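You operate a simulated robot arm through the tools that you are given. There is no shell and no other tool.

You are at the controls of a simulated two-armed robot. One attempt, no reset.

## Task
Finish the half-pressed tile, set it on the turntable and lock the turntable.
Fine: push the slide back in.
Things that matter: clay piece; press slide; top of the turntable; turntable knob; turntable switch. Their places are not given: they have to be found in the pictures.

It is judged by the outcome, as a careful person would: the job done as asked, and still so three seconds after it is handed in. It fails if anything else is knocked over, pushed out of place, dropped, spilled or broken.

## Robot
Two 6-joint arms with two-finger parallel grippers on one trunk that stands fixed in place. Base frame: the origin is at the foot of the trunk, x ahead of it, y to its left, z up; the work surface is at about z = 0.72. Units: m, rad, N and s.
The left shoulder is at [-0.077, 0.177, 0.832], the right one opposite. With the tool pointing down near the work surface each hand reaches from about 0.12 to 0.74 m from the base axis, measured 20 degrees to its own side. Payload 1.57 kg a hand.
Tool frame (each hand has its own): the origin (TCP) lies between the finger pads and is the grasp point; the fingertips stand 0.03 m ahead of it; z points along the fingers, y is the line along which they close. Largest opening 0.08 m; finger width 0.017, thickness 0.012; the body of the gripper, 0.04 by 0.082 m, starts 0.08 m behind the TCP.
Orientation is told as [roll, pitch, yaw] about the base's x, y, z axes, in that order, counted from this pose: with the fingers straight down and closing along the base's y, the tool's x points along the base's -x, its y along +y and its z along -z.

## Interface
- The arms move only by the tool jog_arm. It takes "left_commands", "right_commands" or both (then of equal length, played together; a hand with none holds still); each is a list of rows, each an object of numbers (a shift or turn left out is 0, a gripper value left out holds the last): "dx", "dy", "dz": the shift along the tool's x, y, z in units of 300 mm (1.0 is 300 mm); "wx", "wy", "wz": the turn, a rotation vector about the tool's x, y, z in units of 60 degrees (1.0 is 60 degrees). In form: [{"dx": .., "dy": .., "dz": .., "wx": .., "wy": .., "wz": ..}, ...]. A call has 1 to 20 rows; each row is the pose to reach, as a shift and turn from the pose commanded when the call began, along the tool's axes at that moment. "left_claw" and "right_claw" are, for a hand that has rows, the gripper command, from -1 (shut) to 1 (fully open), values between in proportion, set as the call begins (left out, the last holds). A call with a number of a shift or a turn outside -1 to 1 is refused whole. Rows are played at 5 a second. More than 0.05 m and 0.15 rad between two rows, or a gripper value outside its range, and nothing of the call is played. A pose out of reach is approached as far as the arm can. The call stops where the force on the tool passes 40 N (or 10 N more than at its start, if that is more) or the arm is blocked; 0.2 s more then pass. Each finger travels about 0.072 m/s and halts on what it meets, pressing with about 33 N; the grip force reading is that of the motor and also rises with nothing between the fingers. The clock runs only during rows and for 0.2 s after the last one: add rows that repeat a pose to give the fingers time. The reply holds the time, the measured pose of the TCP, the force on the tool along the base axes, the opening and the grip force, in the units named above and with some noise, with the torque about the TCP (base axes, N m) and any sound that the robot's microphone picked up.
- Cameras (640 x 400 px; columns grow to the right, rows downward): "scene" is now at [0.048, -0.0109, 1.5525]; the picture's right is [-0.05, -1.00, 0.00], its down [-0.73, 0.04, -0.68] and it looks along [0.68, -0.04, -0.73] (base axes); focal length 366 px, centre (320, 200). "left" rides on the left gripper at [0.072, 0.007, -0.122] in its tool frame; the picture's right is [-0.09, 1.00, 0.00], its down [-0.84, -0.08, -0.54] and it looks along [-0.54, -0.05, 0.84] (tool axes); focal length 238 px, centre (320, 200). "right" rides on the right gripper at [0.072, -0.007, -0.122] in its tool frame; the picture's right is [0.09, 1.00, 0.00], its down [-0.84, 0.08, -0.54] and it looks along [-0.54, 0.05, 0.84] (tool axes); focal length 238 px, centre (320, 200).
- capture(camera): a new picture of that camera. It takes no simulated time.
- raise_lower(by): moves the trunk up (or, below 0, down) by that many m; the arms and the scene camera ride with it, the base frame stays. It gives what a move gives, with no picture.
- pan_tilt(pan, tilt): turns the head with the scene camera to pan (to the left, within 2.496 rad either way) and tilt (down, from -0.506 to 1.204), counted from straight ahead of the robot (the tilt from the chest, where the trunk bows). It gives what a move gives.
- pixel_to_xyz(camera, pixels): for up to 12 pixels [column, row] of the newest picture of that camera ("zoom" is the newest enlarged one), the place [x, y, z] in the base frame of the surface seen there, good to about 0.002 m, but the place of the scene camera against the robot may be out by one fixed shift of up to 0.018 m in any direction. It takes no simulated time.
- inspect(camera, box): a new picture of the part [left, top, right, bottom] of that camera's present view, enlarged. It takes no simulated time.
- sign_off(): hands the job in; it is judged then, once.

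Leave the grippers open and the arms clear of the work at the hand-in unless told otherwise.

The tools are called after "Request:" as a command line: name --argument value ..., lists and objects as JSON in quotes. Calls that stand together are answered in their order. jog_arm: Moves the arms, as the interface text tells. Its arguments: {"type":"object","properties":{"left_commands":{"type":"array"},"left_claw":{"type":"number"},"right_commands":{"type":"array"},"right_claw":{"type":"number"}},"required":[]} The other tools are called the same way: raise_lower (by) moves the trunk up or down; pan_tilt (pan, tilt) turns the head that bears the scene camera; capture (camera) takes a picture; pixel_to_xyz (camera, pixels) gives the place of the surface under pixels of a picture; inspect (camera, box) takes an enlarged picture of a part of a camera's view; sign_off () hands the job in.

At the start:

```text
clock: 0.0
left_eef_pos: [0.4466, 0.2053, 1.162]
left_ee_rot: [0.002, -0.001, 0.001]
left_force: [0.1, -0.3, 0.5]
left_wrist_torque: [0.0, -0.01, -0.04]
left_width: 0.08
left_gripper_force: 0.1
right_eef_pos: [0.457, -0.1895, 1.1589]
right_ee_rot: [0.001, 0.0, 0.0]
right_force: [-0.8, 0.4, -0.8]
right_wrist_torque: [-0.03, 0.03, 0.0]
right_width: 0.08
right_gripper_force: 0.1
trunk travel left (down, up): [-0.275, 0.053]
head pan, tilt (commanded): [-0.054, 0.82]
```

scene: 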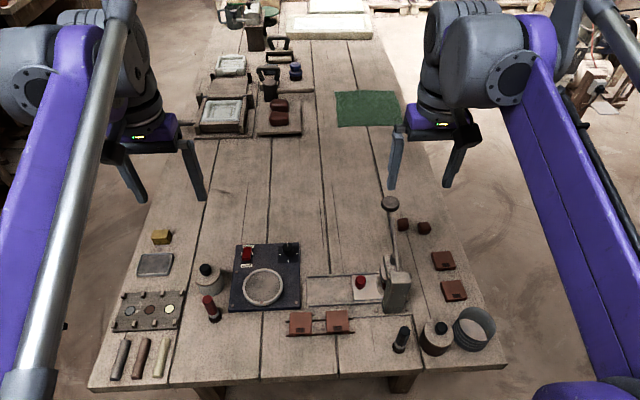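
right: 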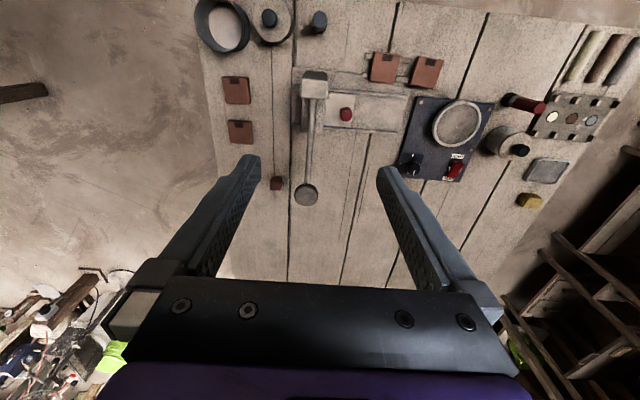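
left: 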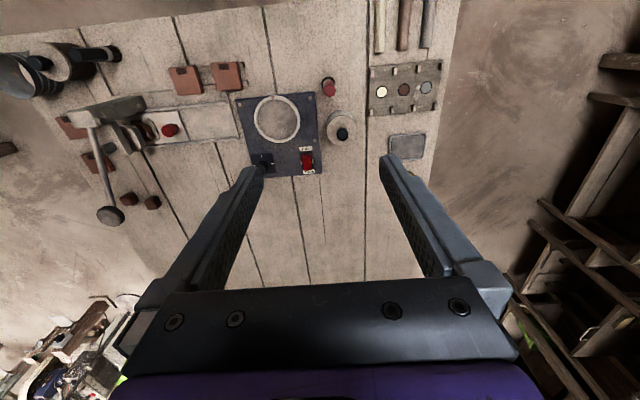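

I see a press (lever and slide with a red knob) around pixel (385,275), a turntable on a dark board around (265,278), and four reddish tiles. I'll take close-up pictures of the press and the turntable first.

Request:
inspect --camera "scene" --box '[290, 190, 480, 360]'

Request:
inspect --camera "scene" --box '[190, 230, 320, 330]'

Request:
inspect --camera "right" --box '[200, 30, 500, 220]'

```text
2.35 times, centred on (385, 275) of scene
```

zoom: 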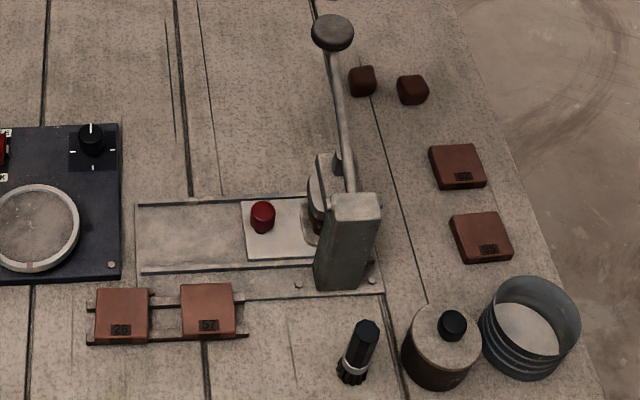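

```text
4.00 times, centred on (255, 280) of scene
```

zoom: 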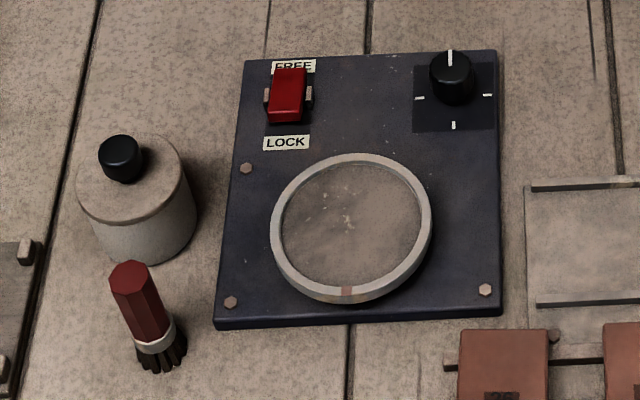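

```text
2.11 times, centred on (350, 125) of right
```

zoom: 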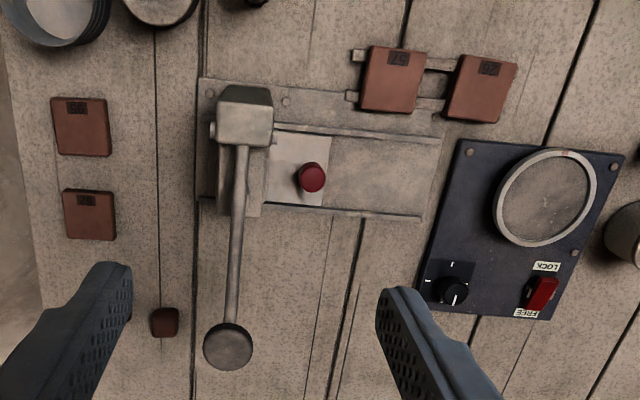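

The press lever runs from the post at scene (395,270) to a ball at (390,203). The slide carries a red knob at (360,282) and the piece seems to be under the press head. The rocker switch is at FREE/LOCK near (247,254). I'll measure the places of these.

Request:
inspect --camera "scene" --box '[340, 190, 420, 320]'

Request:
pixel_to_xyz --camera "scene" --pixels '[[390, 203], [392, 230], [395, 260], [397, 275], [395, 300], [360, 281], [366, 295], [330, 290], [263, 286], [247, 255], [289, 250], [340, 220]]'

```text
3.08 times, centred on (380, 255) of scene
```

zoom: 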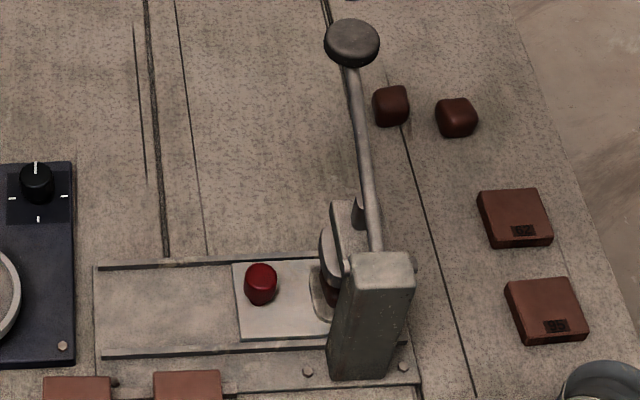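

```text
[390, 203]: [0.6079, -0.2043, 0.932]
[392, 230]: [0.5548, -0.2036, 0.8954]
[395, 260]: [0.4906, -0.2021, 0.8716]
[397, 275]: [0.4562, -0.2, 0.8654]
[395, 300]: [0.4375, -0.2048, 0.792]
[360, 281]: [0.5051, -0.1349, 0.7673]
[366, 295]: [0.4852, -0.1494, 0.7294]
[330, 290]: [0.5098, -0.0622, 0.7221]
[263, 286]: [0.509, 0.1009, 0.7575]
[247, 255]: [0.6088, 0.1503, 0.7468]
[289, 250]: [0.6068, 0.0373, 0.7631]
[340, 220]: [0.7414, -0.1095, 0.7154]
```

I'll measure the same features through the wrist cameras, whose placement is not subject to the scene camera's fixed shift.

Request:
capture --camera "right"

Request:
pixel_to_xyz --camera "right" --pixels '[[306, 195], [310, 150], [314, 110], [314, 80], [347, 114], [345, 123], [385, 115], [457, 122], [457, 168], [413, 164], [383, 67], [240, 130]]'

Request:
capture --camera "left"

Request:
pixel_to_xyz --camera "left" --pixels '[[277, 118], [308, 161], [265, 163], [170, 130], [210, 122], [185, 78], [227, 75], [110, 214], [150, 125], [153, 140]]'

```text
taken
```

right: 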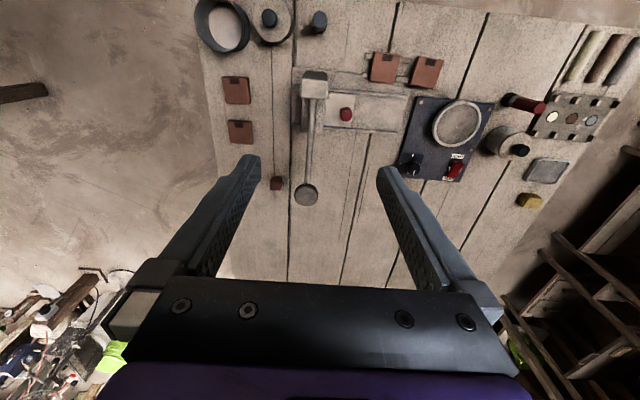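

```text
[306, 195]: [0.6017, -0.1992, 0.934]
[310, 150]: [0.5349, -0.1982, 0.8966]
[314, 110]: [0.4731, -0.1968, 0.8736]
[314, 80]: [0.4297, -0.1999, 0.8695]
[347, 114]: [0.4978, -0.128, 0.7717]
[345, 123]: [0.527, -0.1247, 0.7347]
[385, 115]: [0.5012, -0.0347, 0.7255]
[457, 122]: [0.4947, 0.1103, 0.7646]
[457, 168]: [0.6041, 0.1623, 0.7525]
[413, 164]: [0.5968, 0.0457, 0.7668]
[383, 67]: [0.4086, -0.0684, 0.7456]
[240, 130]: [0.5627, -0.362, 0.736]
```

```text
taken
```

left: 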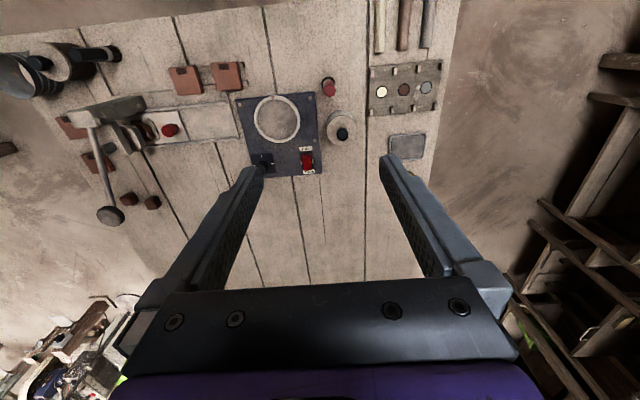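

```text
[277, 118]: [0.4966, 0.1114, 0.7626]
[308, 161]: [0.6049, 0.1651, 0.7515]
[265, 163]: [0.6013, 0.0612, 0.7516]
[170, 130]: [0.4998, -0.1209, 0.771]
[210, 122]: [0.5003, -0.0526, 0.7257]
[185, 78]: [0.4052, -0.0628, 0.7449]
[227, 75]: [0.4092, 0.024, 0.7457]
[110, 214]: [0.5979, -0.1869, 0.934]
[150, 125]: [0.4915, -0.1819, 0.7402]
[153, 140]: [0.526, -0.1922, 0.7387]
```

The wrist cameras agree with each other, so the scene camera is off by about (-0.006, +0.007, +0.004). I'll look closer at the press head through the left camera.

Request:
inspect --camera "left" --box '[60, 80, 260, 220]'

Request:
inspect --camera "left" --box '[220, 80, 360, 190]'

```text
2.86 times, centred on (160, 150) of left
```

zoom: 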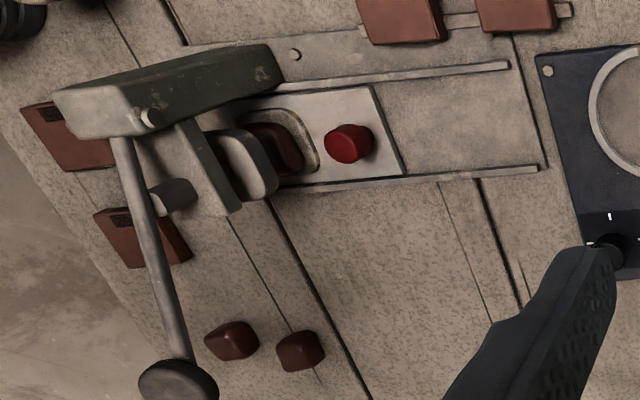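

```text
3.64 times, centred on (290, 135) of left
```

zoom: 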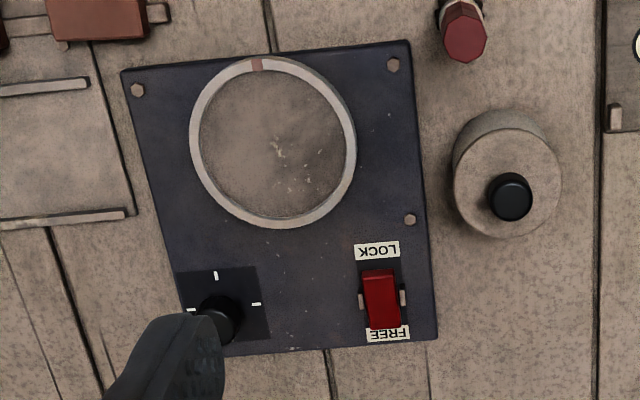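

The left view shows the brown clay sitting in a recess of the slide, below the grey ram. Next I move the left hand in and turn it by -60° yaw so that its camera looks at the press from the left side.

Request:
jog_arm --left_commands '[{"dy": -0.0375, "dz": 0.065, "wz": 0.125}, {"dy": -0.075, "dz": 0.13, "wz": 0.25}, {"dy": -0.1125, "dz": 0.195, "wz": 0.375}, {"dy": -0.15, "dz": 0.26, "wz": 0.5}, {"dy": -0.1875, "dz": 0.325, "wz": 0.625}, {"dy": -0.225, "dz": 0.39, "wz": 0.75}, {"dy": -0.2625, "dz": 0.455, "wz": 0.875}, {"dy": -0.3, "dz": 0.52, "wz": 1.0}]'

Request:
capture --camera "left"

```text
clock: 1.8
left_eef_pos: [0.4475, 0.1177, 1.0045]
left_ee_rot: [0.001, 0.003, -1.048]
left_force: [-0.9, 0.4, 0.2]
left_wrist_torque: [0.01, -0.01, -0.01]
left_width: 0.0799
left_gripper_force: 0.1
right_eef_pos: [0.4565, -0.1897, 1.1596]
right_ee_rot: [0.001, 0.0, 0.001]
right_force: [-0.5, -0.3, 1.2]
right_wrist_torque: [0.02, -0.01, -0.04]
right_width: 0.0801
right_gripper_force: 0.1
trunk travel left (down, up): [-0.275, 0.053]
head pan, tilt (commanded): [-0.054, 0.82]
```

```text
taken
```

left: 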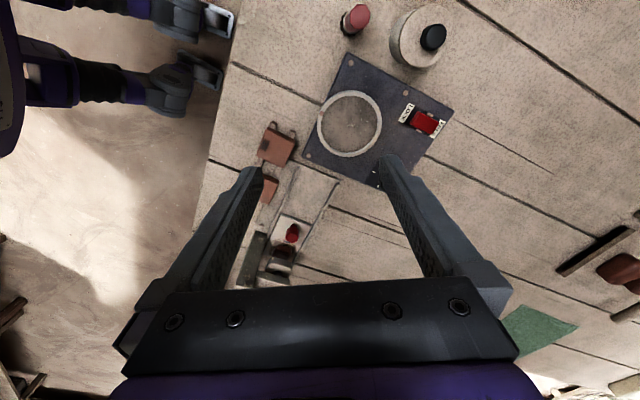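

The gripper body hides what lies ahead, so I tilt the hand 60° to make the fingers point slantwise at the press. The camera will then see the press in the upper part of the picture, from the side.

Request:
jog_arm --left_commands '[{"dx": -0.019, "dy": -0.034, "dz": 0.035, "wy": -0.125}, {"dx": -0.038, "dy": -0.068, "dz": 0.07, "wy": -0.25}, {"dx": -0.057, "dy": -0.101, "dz": 0.106, "wy": -0.375}, {"dx": -0.076, "dy": -0.135, "dz": 0.141, "wy": -0.5}, {"dx": -0.095, "dy": -0.169, "dz": 0.177, "wy": -0.625}, {"dx": -0.114, "dy": -0.203, "dz": 0.212, "wy": -0.75}, {"dx": -0.133, "dy": -0.236, "dz": 0.248, "wy": -0.875}, {"dx": -0.152, "dy": -0.27, "dz": 0.283, "wy": -1.0}]'

Request:
capture --camera "left"

```text
clock: 3.6
left_eef_pos: [0.3998, 0.0372, 0.9206]
left_ee_rot: [0.002, -1.048, -1.049]
left_force: [-0.2, 0.4, -0.4]
left_wrist_torque: [0.01, -0.02, -0.01]
left_width: 0.0798
left_gripper_force: 0.1
right_eef_pos: [0.4568, -0.1884, 1.1597]
right_ee_rot: [0.0, 0.0, 0.0]
right_force: [0.4, -0.9, 0.5]
right_wrist_torque: [0.03, 0.03, -0.02]
right_width: 0.0801
right_gripper_force: 0.0
trunk travel left (down, up): [-0.275, 0.053]
head pan, tilt (commanded): [-0.054, 0.82]
```

```text
taken
```

left: 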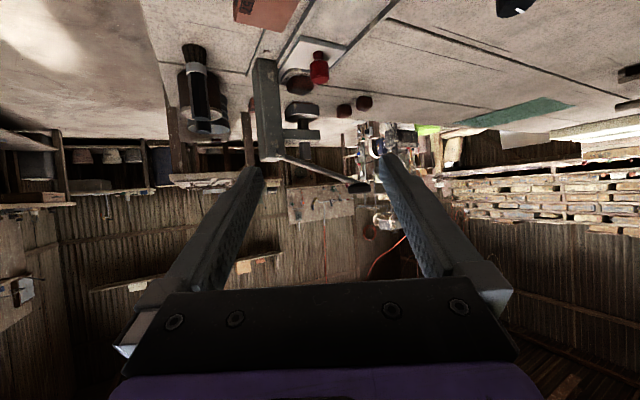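

The press shows in side view near (300,100), upside down. I'll enlarge it.

Request:
inspect --camera "left" --box '[240, 20, 400, 200]'

Request:
pixel_to_xyz --camera "left" --pixels '[[319, 68], [319, 56], [298, 84], [302, 112], [300, 133], [268, 150], [265, 70], [358, 187], [320, 170], [320, 80], [319, 44], [305, 75]]'

```text
2.22 times, centred on (320, 110) of left
```

zoom: 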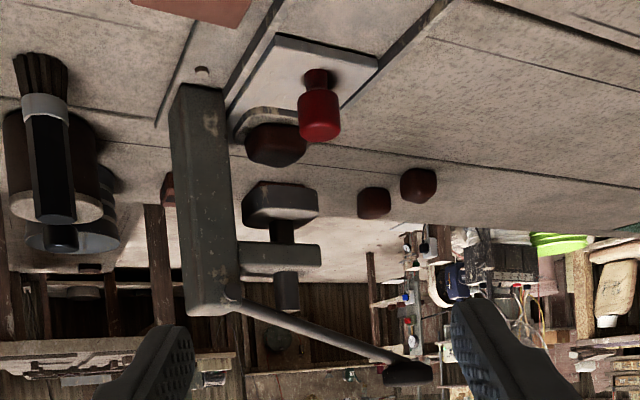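

```text
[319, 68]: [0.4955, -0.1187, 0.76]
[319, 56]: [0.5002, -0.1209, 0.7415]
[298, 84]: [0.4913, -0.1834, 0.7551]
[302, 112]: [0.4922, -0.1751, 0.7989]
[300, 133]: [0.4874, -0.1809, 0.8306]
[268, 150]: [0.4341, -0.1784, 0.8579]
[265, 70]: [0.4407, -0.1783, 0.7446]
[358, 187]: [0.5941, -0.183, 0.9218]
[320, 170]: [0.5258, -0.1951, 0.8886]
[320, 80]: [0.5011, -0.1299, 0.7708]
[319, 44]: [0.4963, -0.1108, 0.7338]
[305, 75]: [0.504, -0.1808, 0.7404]
```

I see the whole press clearly: post, ram, lump of clay in the cavity and the red knob on a thin stem. I'll measure the lever pivot, rod, disc, ram, cubes and clay edges through the zoom picture.

Request:
pixel_to_xyz --camera "zoom" --pixels '[[238, 292], [262, 305], [320, 333], [380, 357], [407, 372], [280, 195], [280, 222], [285, 290], [275, 140], [262, 125], [374, 203], [418, 186]]'

Request:
inspect --camera "left" --box '[275, 30, 345, 90]'

Request:
inspect --camera "left" --box '[260, 90, 380, 200]'

```text
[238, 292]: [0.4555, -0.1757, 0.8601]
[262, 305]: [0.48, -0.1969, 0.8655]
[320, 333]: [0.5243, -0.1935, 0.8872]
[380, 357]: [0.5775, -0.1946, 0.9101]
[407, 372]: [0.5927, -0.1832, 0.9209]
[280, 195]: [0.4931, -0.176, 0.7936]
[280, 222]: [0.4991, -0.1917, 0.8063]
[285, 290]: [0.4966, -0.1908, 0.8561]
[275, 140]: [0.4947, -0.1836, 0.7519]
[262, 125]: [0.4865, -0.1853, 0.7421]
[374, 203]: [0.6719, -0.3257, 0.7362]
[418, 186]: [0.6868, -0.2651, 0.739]
```

```text
6.67 times, centred on (310, 60) of left
```

zoom: 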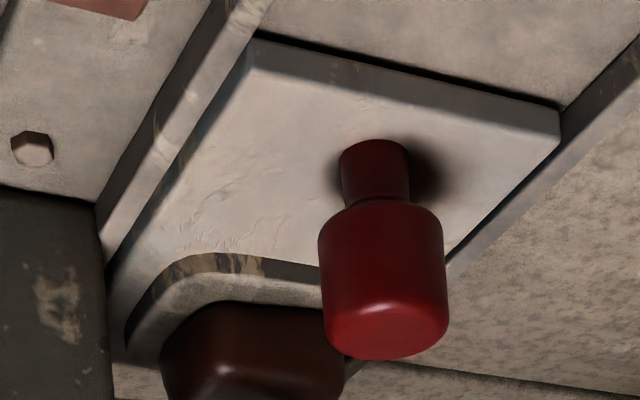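

```text
3.64 times, centred on (320, 145) of left
```

zoom: 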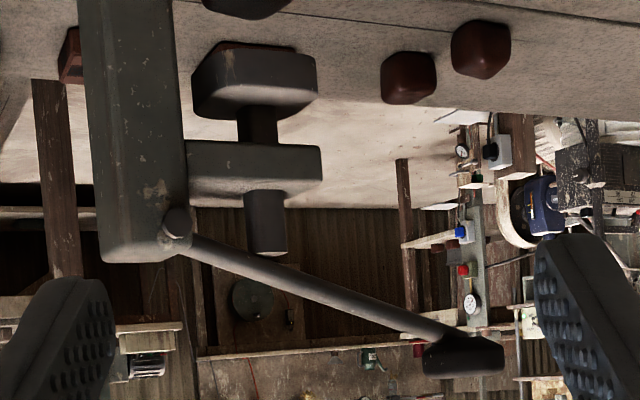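

The pin of the lever pivot is at (177,222) in this zoom and the disc at (463,353). I measure these and more points on the disc to plan the lever stroke.

Request:
pixel_to_xyz --camera "zoom" --pixels '[[177, 222], [463, 353], [428, 355], [500, 355], [463, 338], [463, 372], [215, 250], [300, 282], [400, 318], [265, 95], [265, 108], [265, 245]]'

Request:
inspect --camera "right" --box '[270, 60, 370, 220]'

```text
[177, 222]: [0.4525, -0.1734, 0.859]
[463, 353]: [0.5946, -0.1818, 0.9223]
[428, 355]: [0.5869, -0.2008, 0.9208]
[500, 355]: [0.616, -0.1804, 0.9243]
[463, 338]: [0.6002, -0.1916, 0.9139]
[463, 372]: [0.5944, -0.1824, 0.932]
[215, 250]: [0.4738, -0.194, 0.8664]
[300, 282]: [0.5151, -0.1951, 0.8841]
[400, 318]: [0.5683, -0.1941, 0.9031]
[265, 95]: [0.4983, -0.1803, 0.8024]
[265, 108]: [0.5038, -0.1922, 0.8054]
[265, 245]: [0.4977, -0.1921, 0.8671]
```

```text
2.50 times, centred on (320, 140) of right
```

zoom: 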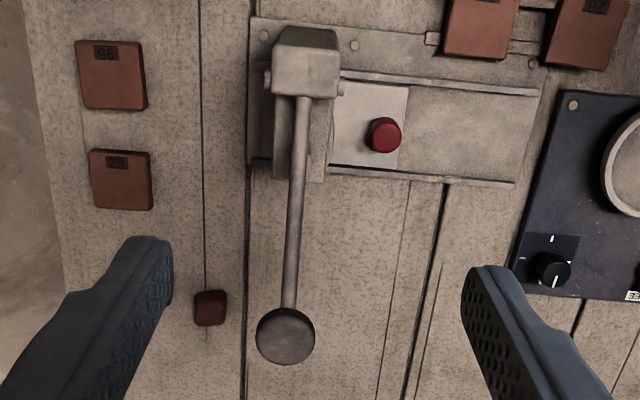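

The pivot is at about (0.4525,-0.197,0.859) and the disc centre at (0.606,-0.198,0.923), radius 0.02, so the lever stands 22.6° up with an arm of 0.166 m. I move the right hand above the disc, pitched to be perpendicular to the lever.

Request:
jog_arm --right_commands '[{"dx": -0.066, "dy": -0.005, "dz": 0.09, "wy": -0.063}, {"dx": -0.132, "dy": -0.011, "dz": 0.18, "wy": -0.126}, {"dx": -0.198, "dy": -0.016, "dz": 0.271, "wy": -0.189}, {"dx": -0.263, "dy": -0.021, "dz": 0.362, "wy": -0.252}, {"dx": -0.329, "dy": -0.027, "dz": 0.452, "wy": -0.315}, {"dx": -0.395, "dy": -0.032, "dz": 0.543, "wy": -0.377}]' --right_claw 1

Request:
capture --camera "right"

Request:
inspect --camera "left" --box '[240, 20, 400, 200]'

```text
clock: 5.0
left_eef_pos: [0.399, 0.036, 0.9196]
left_ee_rot: [0.004, -1.044, -1.048]
left_force: [0.2, 0.2, -0.8]
left_wrist_torque: [-0.01, -0.02, 0.0]
left_width: 0.08
left_gripper_force: 0.1
right_eef_pos: [0.5767, -0.1973, 0.996]
right_ee_rot: [-0.001, -0.396, 0.0]
right_force: [-0.3, -0.4, 0.2]
right_wrist_torque: [-0.02, 0.02, -0.02]
right_width: 0.0803
right_gripper_force: 0.2
trunk travel left (down, up): [-0.275, 0.053]
head pan, tilt (commanded): [-0.054, 0.82]
```

```text
taken
```

right: 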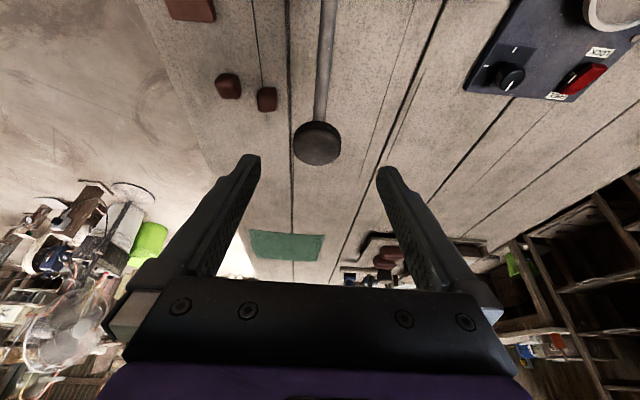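

```text
2.22 times, centred on (320, 110) of left
```

zoom: 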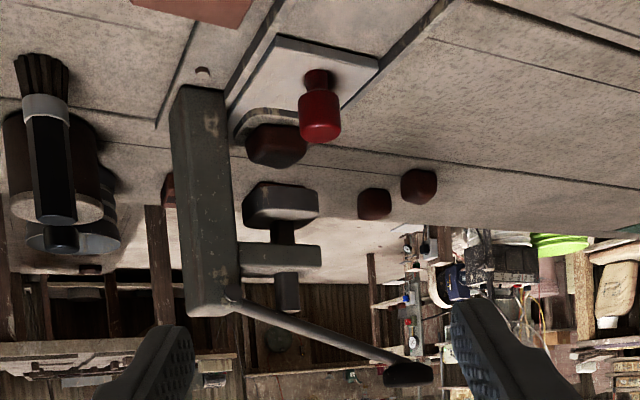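

The disc is centred between the fingers at about (317,143) of the right picture. I check its place with the right camera before lowering.

Request:
pixel_to_xyz --camera "right" --pixels '[[317, 140], [296, 140], [338, 140], [317, 126], [317, 157], [321, 100]]'

```text
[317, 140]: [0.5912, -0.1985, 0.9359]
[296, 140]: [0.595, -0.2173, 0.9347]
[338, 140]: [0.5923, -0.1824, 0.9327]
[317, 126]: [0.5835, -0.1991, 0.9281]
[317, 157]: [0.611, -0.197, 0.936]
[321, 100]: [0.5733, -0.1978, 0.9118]
```

The disc centre lies at about (0.603,-0.1985,0.924). I advance along the tool axis by 0.077 m so the disc is between the pads.

Request:
jog_arm --right_commands '[{"dz": 0.064, "dx": 0.003, "dy": -0.001}, {"dz": 0.128, "dx": 0.006, "dy": -0.002}, {"dz": 0.192, "dx": 0.009, "dy": -0.003}, {"dz": 0.255, "dx": 0.012, "dy": -0.004}]' --right_claw 1

Request:
capture --camera "right"

Request:
inspect --camera "left" --box '[240, 20, 400, 200]'

```text
clock: 6.0
left_eef_pos: [0.3999, 0.0372, 0.9208]
left_ee_rot: [0.004, -1.046, -1.051]
left_force: [0.1, 0.0, -0.9]
left_wrist_torque: [-0.03, -0.01, 0.01]
left_width: 0.0799
left_gripper_force: 0.0
right_eef_pos: [0.6031, -0.1982, 0.9242]
right_ee_rot: [-0.001, -0.395, 0.0]
right_force: [0.4, 0.1, -0.7]
right_wrist_torque: [0.0, -0.01, -0.01]
right_width: 0.0803
right_gripper_force: 0.0
trunk travel left (down, up): [-0.275, 0.053]
head pan, tilt (commanded): [-0.054, 0.82]
```

```text
taken
```

right: 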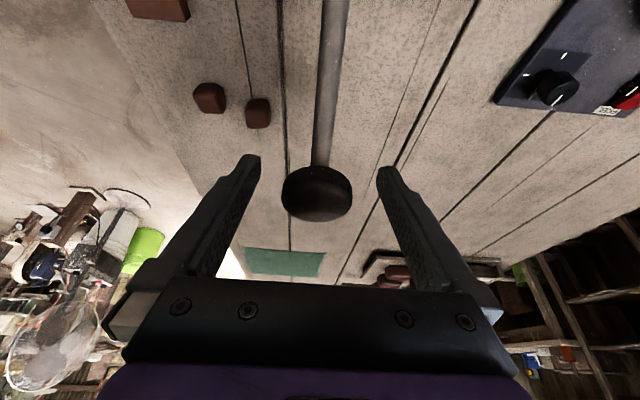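

```text
2.22 times, centred on (320, 110) of left
```

zoom: 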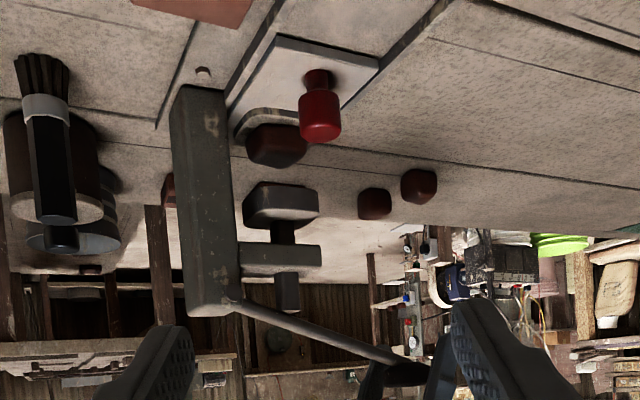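

The disc now sits between the open fingers. I close the right gripper on it, holding the pose for about 1 s.

Request:
jog_arm --right_commands '[{"dz": 0}, {"dz": 0}, {"dz": 0}, {"dz": 0}]' --right_claw -1

Request:
capture --camera "right"

```text
clock: 7.0
left_eef_pos: [0.3992, 0.0352, 0.9203]
left_ee_rot: [0.004, -1.045, -1.05]
left_force: [0.5, -0.2, -0.2]
left_wrist_torque: [-0.02, 0.01, 0.02]
left_width: 0.0802
left_gripper_force: 0.1
right_eef_pos: [0.601, -0.1991, 0.9247]
right_ee_rot: [0.0, -0.395, -0.002]
right_force: [0.1, -8.8, -0.5]
right_wrist_torque: [-0.14, -0.04, -0.23]
right_width: 0.0414
right_gripper_force: 44.8
trunk travel left (down, up): [-0.275, 0.053]
head pan, tilt (commanded): [-0.054, 0.82]
```

```text
taken
```

right: 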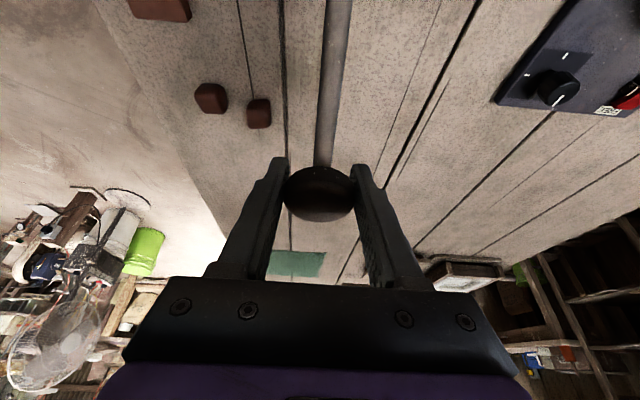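

The disc is gripped (opening 0.041). I start swinging the lever down along its arc: the first 18° in small steps, then I read the forces.

Request:
jog_arm --right_commands '[{"dx": 0.0007, "dz": 0.0284, "wy": 0.05}, {"dx": 0.003, "dz": 0.0568, "wy": 0.1}, {"dx": 0.0067, "dz": 0.085, "wy": 0.15}, {"dx": 0.0119, "dz": 0.113, "wy": 0.2}, {"dx": 0.0186, "dz": 0.1406, "wy": 0.25}, {"dx": 0.0266, "dz": 0.1679, "wy": 0.3}]'

Request:
inspect --camera "left" --box '[240, 20, 400, 200]'

```text
clock: 8.4
left_eef_pos: [0.4002, 0.0359, 0.9209]
left_ee_rot: [0.002, -1.047, -1.052]
left_force: [-0.9, 0.8, 0.1]
left_wrist_torque: [0.04, 0.01, 0.02]
left_width: 0.0801
left_gripper_force: 0.2
right_eef_pos: [0.6147, -0.1998, 0.8766]
right_ee_rot: [0.0, -0.079, 0.0]
right_force: [7.6, -3.7, 4.3]
right_wrist_torque: [-0.06, 0.38, 0.0]
right_width: 0.0416
right_gripper_force: 44.7
trunk travel left (down, up): [-0.275, 0.053]
head pan, tilt (commanded): [-0.054, 0.82]
```

```text
2.22 times, centred on (320, 110) of left
```

zoom: 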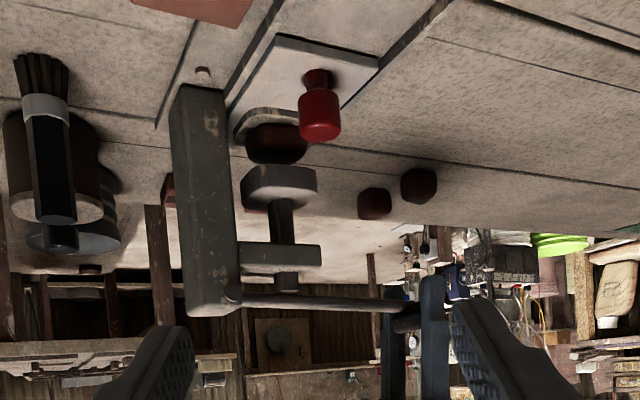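

The lever is now about horizontal, the ram has come down and the forces are small. I go on down another 24°, 3° per row; it will stop by itself at 40 N.

Request:
jog_arm --right_commands '[{"dx": 0.0007, "dz": 0.0284, "wy": 0.05}, {"dx": 0.003, "dz": 0.0568, "wy": 0.1}, {"dx": 0.0067, "dz": 0.085, "wy": 0.15}, {"dx": 0.0119, "dz": 0.113, "wy": 0.2}, {"dx": 0.0186, "dz": 0.1406, "wy": 0.25}, {"dx": 0.0266, "dz": 0.1679, "wy": 0.3}, {"dx": 0.0361, "dz": 0.1947, "wy": 0.35}, {"dx": 0.047, "dz": 0.221, "wy": 0.4}]'

Request:
inspect --camera "left" --box '[240, 20, 400, 200]'

```text
clock: 10.3
left_eef_pos: [0.3985, 0.0367, 0.9214]
left_ee_rot: [0.002, -1.047, -1.048]
left_force: [-0.5, 0.2, -0.2]
left_wrist_torque: [0.05, -0.01, 0.05]
left_width: 0.0801
left_gripper_force: 0.0
right_eef_pos: [0.6076, -0.1997, 0.811]
right_ee_rot: [-0.001, 0.331, -0.001]
right_force: [17.4, -0.7, 16.0]
right_wrist_torque: [0.19, 0.99, -0.03]
right_width: 0.0418
right_gripper_force: 45.3
trunk travel left (down, up): [-0.275, 0.053]
head pan, tilt (commanded): [-0.054, 0.82]
stopped in row 8 (right hand): the force on the tool passed its limit at 43 N (the readings are from after the stop); the commanded pose is now the measured one
```

```text
2.22 times, centred on (320, 110) of left
```

zoom: 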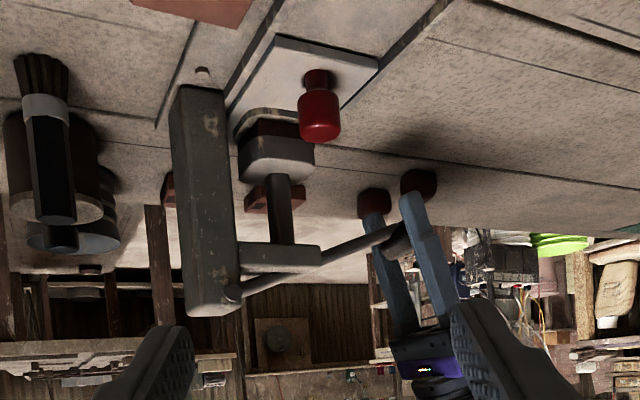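

The ram is now on the clay and the force limit stopped the stroke. I look closely at the clay and ram.

Request:
inspect --camera "left" --box '[265, 40, 345, 110]'

Request:
pixel_to_xyz --camera "zoom" --pixels '[[260, 270], [260, 250], [260, 300], [260, 225], [200, 240], [330, 350], [150, 200]]'

```text
5.71 times, centred on (305, 75) of left
```

zoom: 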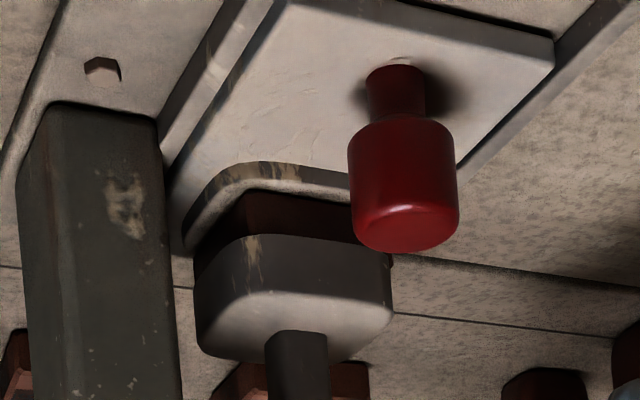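

```text
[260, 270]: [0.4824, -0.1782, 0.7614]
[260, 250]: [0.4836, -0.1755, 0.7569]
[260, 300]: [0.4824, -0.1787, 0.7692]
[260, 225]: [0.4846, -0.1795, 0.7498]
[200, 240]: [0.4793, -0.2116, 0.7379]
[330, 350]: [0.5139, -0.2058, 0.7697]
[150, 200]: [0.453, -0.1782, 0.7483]
```

The clay is flattened on top but still stands proud of the slide, so it may need more. I continue the stroke slowly, with a 3 mm outward correction to relieve the radial load.

Request:
jog_arm --right_commands '[{"dx": -0.006, "dz": 0.005}, {"dx": -0.01, "dz": 0.0142, "wy": 0.025}, {"dx": -0.0093, "dz": 0.0284, "wy": 0.05}, {"dx": -0.0083, "dz": 0.0426, "wy": 0.075}, {"dx": -0.007, "dz": 0.0568, "wy": 0.1}, {"dx": -0.0054, "dz": 0.0709, "wy": 0.125}, {"dx": -0.0033, "dz": 0.085, "wy": 0.15}, {"dx": -0.0009, "dz": 0.099, "wy": 0.175}, {"dx": 0.0019, "dz": 0.113, "wy": 0.2}, {"dx": 0.005, "dz": 0.1268, "wy": 0.225}, {"dx": 0.0086, "dz": 0.1406, "wy": 0.25}]'

Request:
inspect --camera "left" --box '[240, 20, 400, 200]'

Request:
inspect --camera "left" --box '[265, 40, 345, 110]'

```text
clock: 10.8
left_eef_pos: [0.3979, 0.0373, 0.9203]
left_ee_rot: [0.003, -1.047, -1.049]
left_force: [-0.4, 0.0, -0.2]
left_wrist_torque: [-0.01, -0.02, 0.01]
left_width: 0.0797
left_gripper_force: 0.0
right_eef_pos: [0.6079, -0.2, 0.8126]
right_ee_rot: [-0.001, 0.339, -0.004]
right_force: [7.6, 0.6, 20.2]
right_wrist_torque: [0.09, -0.49, -0.14]
right_width: 0.0416
right_gripper_force: 44.5
trunk travel left (down, up): [-0.275, 0.053]
head pan, tilt (commanded): [-0.054, 0.82]
stopped in row 2 (right hand): the force on the tool passed its limit at 44 N (the readings are from after the stop); the commanded pose is now the measured one
```

```text
2.22 times, centred on (320, 110) of left
```

zoom: 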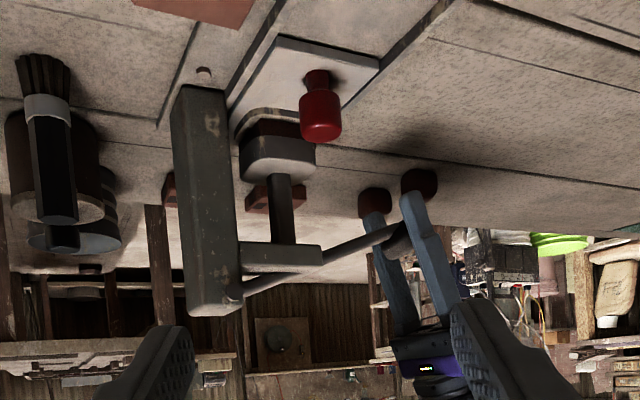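

```text
5.71 times, centred on (305, 75) of left
```

zoom: 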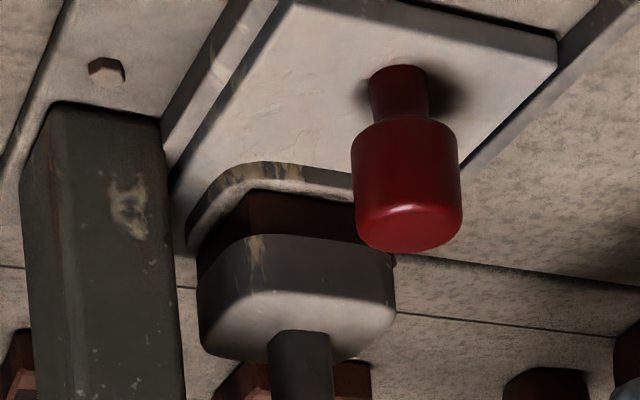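

The stroke stopped again with hardly any motion, so either this is the end stop or the clay is stiff. To judge, I compare thicknesses: finished tiles on the table versus the clay now.

Request:
inspect --camera "scene" --box '[330, 190, 490, 320]'

Request:
pixel_to_xyz --camera "scene" --pixels '[[443, 259], [443, 275], [420, 270], [454, 289], [300, 322], [300, 345], [337, 320], [320, 300], [433, 254], [455, 254], [455, 267], [434, 268]]'

Request:
pixel_to_xyz --camera "zoom" --pixels '[[264, 235], [264, 245], [264, 215], [264, 222], [300, 200], [300, 175], [330, 130], [230, 220], [225, 265]]'

```text
3.08 times, centred on (410, 255) of scene
```

zoom: 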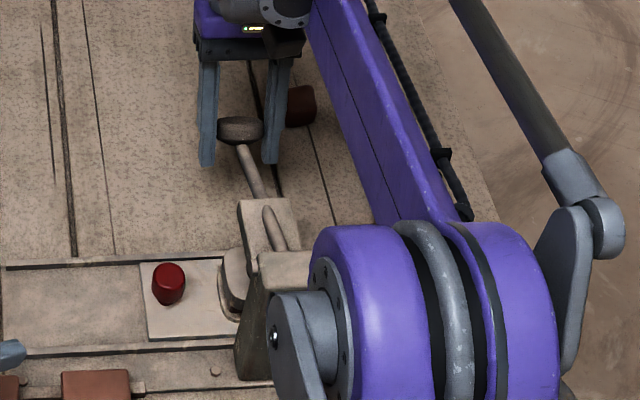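

```text
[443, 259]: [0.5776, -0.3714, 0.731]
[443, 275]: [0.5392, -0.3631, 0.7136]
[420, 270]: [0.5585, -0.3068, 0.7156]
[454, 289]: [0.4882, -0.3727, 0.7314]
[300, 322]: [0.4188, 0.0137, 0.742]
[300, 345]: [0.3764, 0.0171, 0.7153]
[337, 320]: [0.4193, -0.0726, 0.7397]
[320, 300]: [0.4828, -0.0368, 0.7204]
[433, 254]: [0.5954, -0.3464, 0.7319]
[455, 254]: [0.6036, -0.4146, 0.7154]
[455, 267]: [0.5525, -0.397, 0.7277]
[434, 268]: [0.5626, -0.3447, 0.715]
```

```text
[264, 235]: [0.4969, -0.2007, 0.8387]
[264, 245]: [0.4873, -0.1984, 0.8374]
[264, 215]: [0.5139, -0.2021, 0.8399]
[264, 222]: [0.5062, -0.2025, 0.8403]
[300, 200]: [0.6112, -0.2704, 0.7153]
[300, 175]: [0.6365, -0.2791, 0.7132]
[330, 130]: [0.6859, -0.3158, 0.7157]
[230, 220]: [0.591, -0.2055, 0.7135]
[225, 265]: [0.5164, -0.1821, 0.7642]
```

The finished tiles are about 0.016 m thick. I press on very slowly along the tool axis (about 1 mm per row) to tell an end stop from yielding clay.

Request:
jog_arm --right_commands '[{"dz": 0.003}, {"dz": 0.006, "wy": 0.005}, {"dz": 0.009, "wy": 0.01}, {"dz": 0.012, "wy": 0.015}, {"dz": 0.015, "wy": 0.02}, {"dz": 0.018, "wy": 0.025}, {"dz": 0.021, "wy": 0.03}, {"dz": 0.024, "wy": 0.035}]'

Request:
inspect --camera "left" --box '[265, 40, 345, 110]'

```text
clock: 11.2
left_eef_pos: [0.3982, 0.0359, 0.9203]
left_ee_rot: [0.001, -1.048, -1.048]
left_force: [0.5, -0.2, 0.7]
left_wrist_torque: [0.01, 0.02, -0.01]
left_width: 0.0797
left_gripper_force: 0.0
right_eef_pos: [0.6073, -0.2004, 0.8108]
right_ee_rot: [-0.004, 0.338, -0.004]
right_force: [10.9, 0.7, 17.6]
right_wrist_torque: [0.02, 0.09, -0.09]
right_width: 0.0414
right_gripper_force: 44.5
trunk travel left (down, up): [-0.275, 0.053]
head pan, tilt (commanded): [-0.054, 0.82]
stopped in row 2 (right hand): the force on the tool passed its limit at 40 N (the readings are from after the stop); the commanded pose is now the measured one
```

```text
5.71 times, centred on (305, 75) of left
```

zoom: 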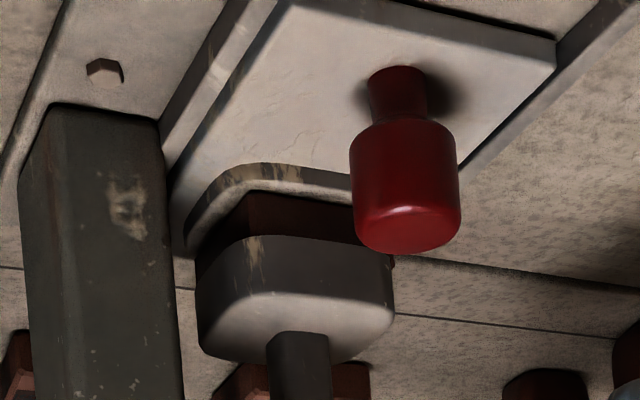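

Force rises at once with almost no travel, so the ram is at its end of stroke or on very stiff clay. I swing the lever back up to its starting position and then look at the clay.

Request:
jog_arm --right_commands '[{"dx": 0.0044, "dz": -0.0475, "wy": -0.0833}, {"dx": 0.013, "dz": -0.0945, "wy": -0.1667}, {"dx": 0.0255, "dz": -0.141, "wy": -0.25}, {"dx": 0.0421, "dz": -0.1865, "wy": -0.3333}, {"dx": 0.0625, "dz": -0.2305, "wy": -0.4167}, {"dx": 0.0868, "dz": -0.273, "wy": -0.5}, {"dx": 0.1146, "dz": -0.3133, "wy": -0.5833}, {"dx": 0.1457, "dz": -0.351, "wy": -0.6667}]'

Request:
inspect --camera "left" --box '[240, 20, 400, 200]'

Request:
inspect --camera "left" --box '[265, 40, 345, 110]'

```text
clock: 13.0
left_eef_pos: [0.3995, 0.0364, 0.9193]
left_ee_rot: [0.002, -1.045, -1.048]
left_force: [-0.6, 0.0, -0.2]
left_wrist_torque: [-0.03, 0.02, 0.0]
left_width: 0.08
left_gripper_force: 0.0
right_eef_pos: [0.6013, -0.2008, 0.9239]
right_ee_rot: [0.0, -0.357, -0.002]
right_force: [-2.0, -3.2, -8.7]
right_wrist_torque: [0.35, 0.67, -0.02]
right_width: 0.0413
right_gripper_force: 44.4
trunk travel left (down, up): [-0.275, 0.053]
head pan, tilt (commanded): [-0.054, 0.82]
```

```text
2.22 times, centred on (320, 110) of left
```

zoom: 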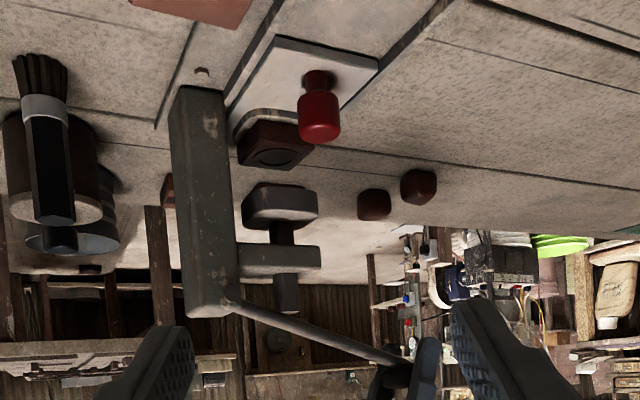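

```text
5.71 times, centred on (305, 75) of left
```

zoom: 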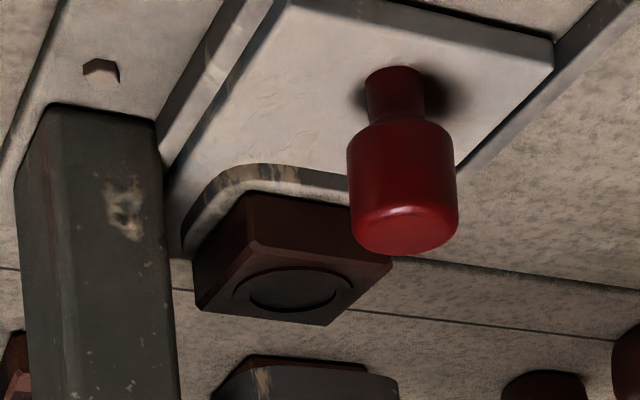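

The clay is now a crisp square tile with a stamped ring, so the pressing is done. The lever is back at its starting place; I release the disc and back the right hand off along its tool axis.

Request:
jog_arm --right_commands '[{"dz": 0}, {"dz": 0}, {"dz": 0}, {"dz": 0}]' --right_claw 1

Request:
capture --camera "right"

Request:
inspect --camera "left" --box '[240, 20, 400, 200]'

```text
clock: 14.0
left_eef_pos: [0.3998, 0.0369, 0.9203]
left_ee_rot: [0.003, -1.046, -1.049]
left_force: [0.0, 0.3, -0.4]
left_wrist_torque: [-0.01, -0.02, -0.04]
left_width: 0.0801
left_gripper_force: 0.0
right_eef_pos: [0.6023, -0.1993, 0.9249]
right_ee_rot: [-0.001, -0.359, -0.002]
right_force: [-0.8, 0.5, 0.0]
right_wrist_torque: [0.0, 0.02, 0.01]
right_width: 0.0801
right_gripper_force: 0.0
trunk travel left (down, up): [-0.275, 0.053]
head pan, tilt (commanded): [-0.054, 0.82]
```

```text
taken
```

right: 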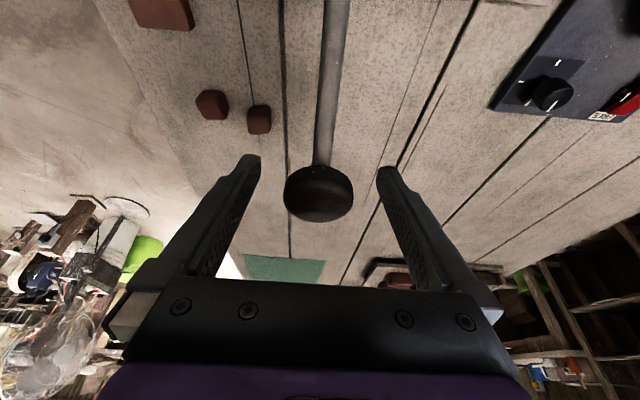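

```text
2.22 times, centred on (320, 110) of left
```

zoom: 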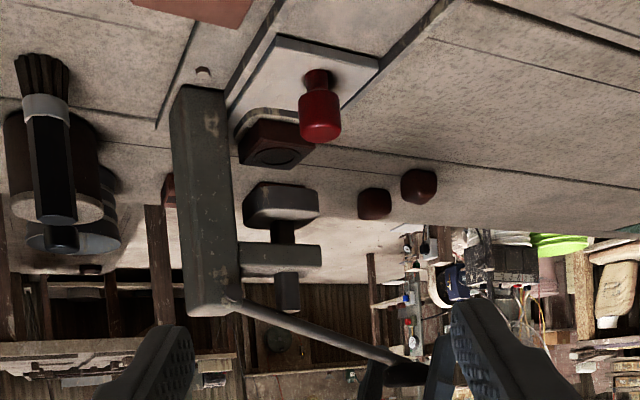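

The lever stays up by itself. I back the right hand off along its axis by 0.12 m and then move it aside to the right.

Request:
jog_arm --right_commands '[{"dz": -0.1}, {"dz": -0.2}, {"dz": -0.3}, {"dz": -0.4}, {"dz": -0.45, "dy": -0.12}, {"dz": -0.5, "dy": -0.24}, {"dz": -0.55, "dy": -0.36}, {"dz": -0.6, "dy": -0.48}]' --right_claw 1

Request:
inspect --camera "left" --box '[240, 20, 400, 200]'

Request:
capture --camera "scene"

```text
clock: 15.8
left_eef_pos: [0.3991, 0.0365, 0.9204]
left_ee_rot: [0.003, -1.045, -1.049]
left_force: [0.3, 0.2, 0.3]
left_wrist_torque: [0.03, 0.02, 0.01]
left_width: 0.0798
left_gripper_force: 0.0
right_eef_pos: [0.5357, -0.3468, 1.0931]
right_ee_rot: [-0.001, -0.358, -0.002]
right_force: [-0.4, 0.8, 0.1]
right_wrist_torque: [0.03, 0.0, -0.01]
right_width: 0.08
right_gripper_force: 0.0
trunk travel left (down, up): [-0.275, 0.053]
head pan, tilt (commanded): [-0.054, 0.82]
```

```text
2.22 times, centred on (320, 110) of left
```

zoom: 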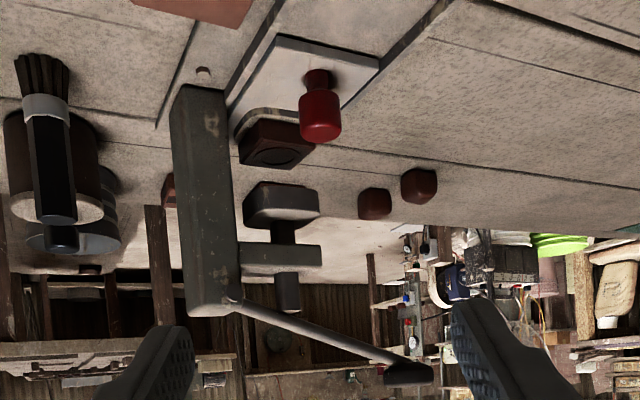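

```text
taken
```

scene: 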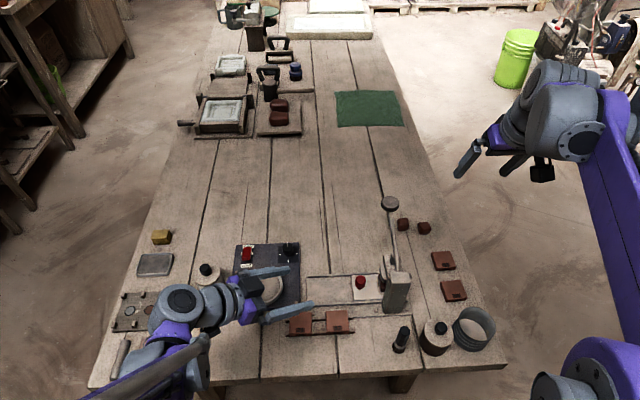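

The right hand is clear. Now I bring the left hand upright again, at about (0.47,-0.02,0.95), on the way to the red slide knob at about (0.499,-0.125,0.774).

Request:
jog_arm --left_commands '[{"dx": -0.028, "dy": 0.014, "dz": 0.024, "wy": 0.125}, {"dx": -0.057, "dy": 0.028, "dz": 0.048, "wy": 0.25}, {"dx": -0.085, "dy": 0.042, "dz": 0.073, "wy": 0.375}, {"dx": -0.113, "dy": 0.055, "dz": 0.097, "wy": 0.5}, {"dx": -0.142, "dy": 0.069, "dz": 0.121, "wy": 0.625}, {"dx": -0.17, "dy": 0.083, "dz": 0.145, "wy": 0.75}, {"dx": -0.199, "dy": 0.097, "dz": 0.17, "wy": 0.875}, {"dx": -0.227, "dy": 0.111, "dz": 0.194, "wy": 1.0}]' --left_claw 1

```text
clock: 17.6
left_eef_pos: [0.4705, -0.0181, 0.9525]
left_ee_rot: [0.002, 0.003, -1.048]
left_force: [-0.1, -0.2, -0.3]
left_wrist_torque: [0.05, 0.0, 0.01]
left_width: 0.0802
left_gripper_force: 0.0
right_eef_pos: [0.5387, -0.3464, 1.092]
right_ee_rot: [0.001, -0.358, 0.0]
right_force: [-0.2, 0.3, 0.1]
right_wrist_torque: [0.01, -0.01, 0.02]
right_width: 0.0799
right_gripper_force: 0.2
trunk travel left (down, up): [-0.275, 0.053]
head pan, tilt (commanded): [-0.054, 0.82]
```

Upright again. Next I yaw another -30° so that the fingers close along x, and hover above the red knob at z about 0.88.

Request:
jog_arm --left_commands '[{"dx": -0.089, "dy": -0.024, "dz": 0.06, "wz": 0.125}, {"dx": -0.178, "dy": -0.048, "dz": 0.121, "wz": 0.25}, {"dx": -0.267, "dy": -0.072, "dz": 0.181, "wz": 0.375}, {"dx": -0.356, "dy": -0.096, "dz": 0.242, "wz": 0.5}]' --left_claw 1

Request:
capture --camera "left"

```text
clock: 18.6
left_eef_pos: [0.4998, -0.1284, 0.8788]
left_ee_rot: [0.0, 0.002, -1.572]
left_force: [-0.2, -0.2, 0.1]
left_wrist_torque: [-0.01, -0.03, 0.03]
left_width: 0.0797
left_gripper_force: 0.1
right_eef_pos: [0.5377, -0.3464, 1.0929]
right_ee_rot: [-0.001, -0.359, -0.001]
right_force: [-0.5, 0.1, 0.4]
right_wrist_torque: [0.02, 0.02, -0.03]
right_width: 0.0801
right_gripper_force: 0.0
trunk travel left (down, up): [-0.275, 0.053]
head pan, tilt (commanded): [-0.054, 0.82]
```

```text
taken
```

left: 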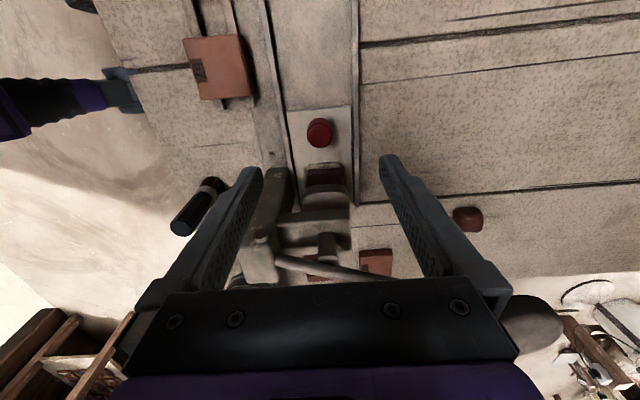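

The knob shows at (320,131), between the fingers. I measure it and the rails from here.

Request:
pixel_to_xyz --camera "left" --pixels '[[319, 128], [308, 130], [332, 130], [320, 117], [320, 143], [295, 150], [345, 150], [275, 130], [357, 120], [322, 178], [285, 120], [320, 60]]'

Request:
inspect --camera "left" --box '[260, 90, 380, 200]'

```text
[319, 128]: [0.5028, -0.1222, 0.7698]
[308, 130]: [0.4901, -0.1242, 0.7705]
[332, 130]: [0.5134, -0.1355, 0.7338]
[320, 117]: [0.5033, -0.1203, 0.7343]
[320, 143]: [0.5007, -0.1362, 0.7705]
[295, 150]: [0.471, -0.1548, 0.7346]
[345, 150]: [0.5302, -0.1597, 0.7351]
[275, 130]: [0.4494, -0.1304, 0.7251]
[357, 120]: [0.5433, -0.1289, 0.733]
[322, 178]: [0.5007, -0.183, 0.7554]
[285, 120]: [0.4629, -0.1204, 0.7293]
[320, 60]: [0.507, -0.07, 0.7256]
```

```text
3.64 times, centred on (320, 145) of left
```

zoom: 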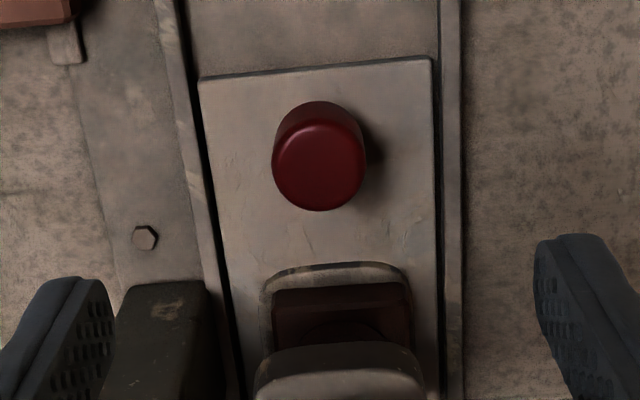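

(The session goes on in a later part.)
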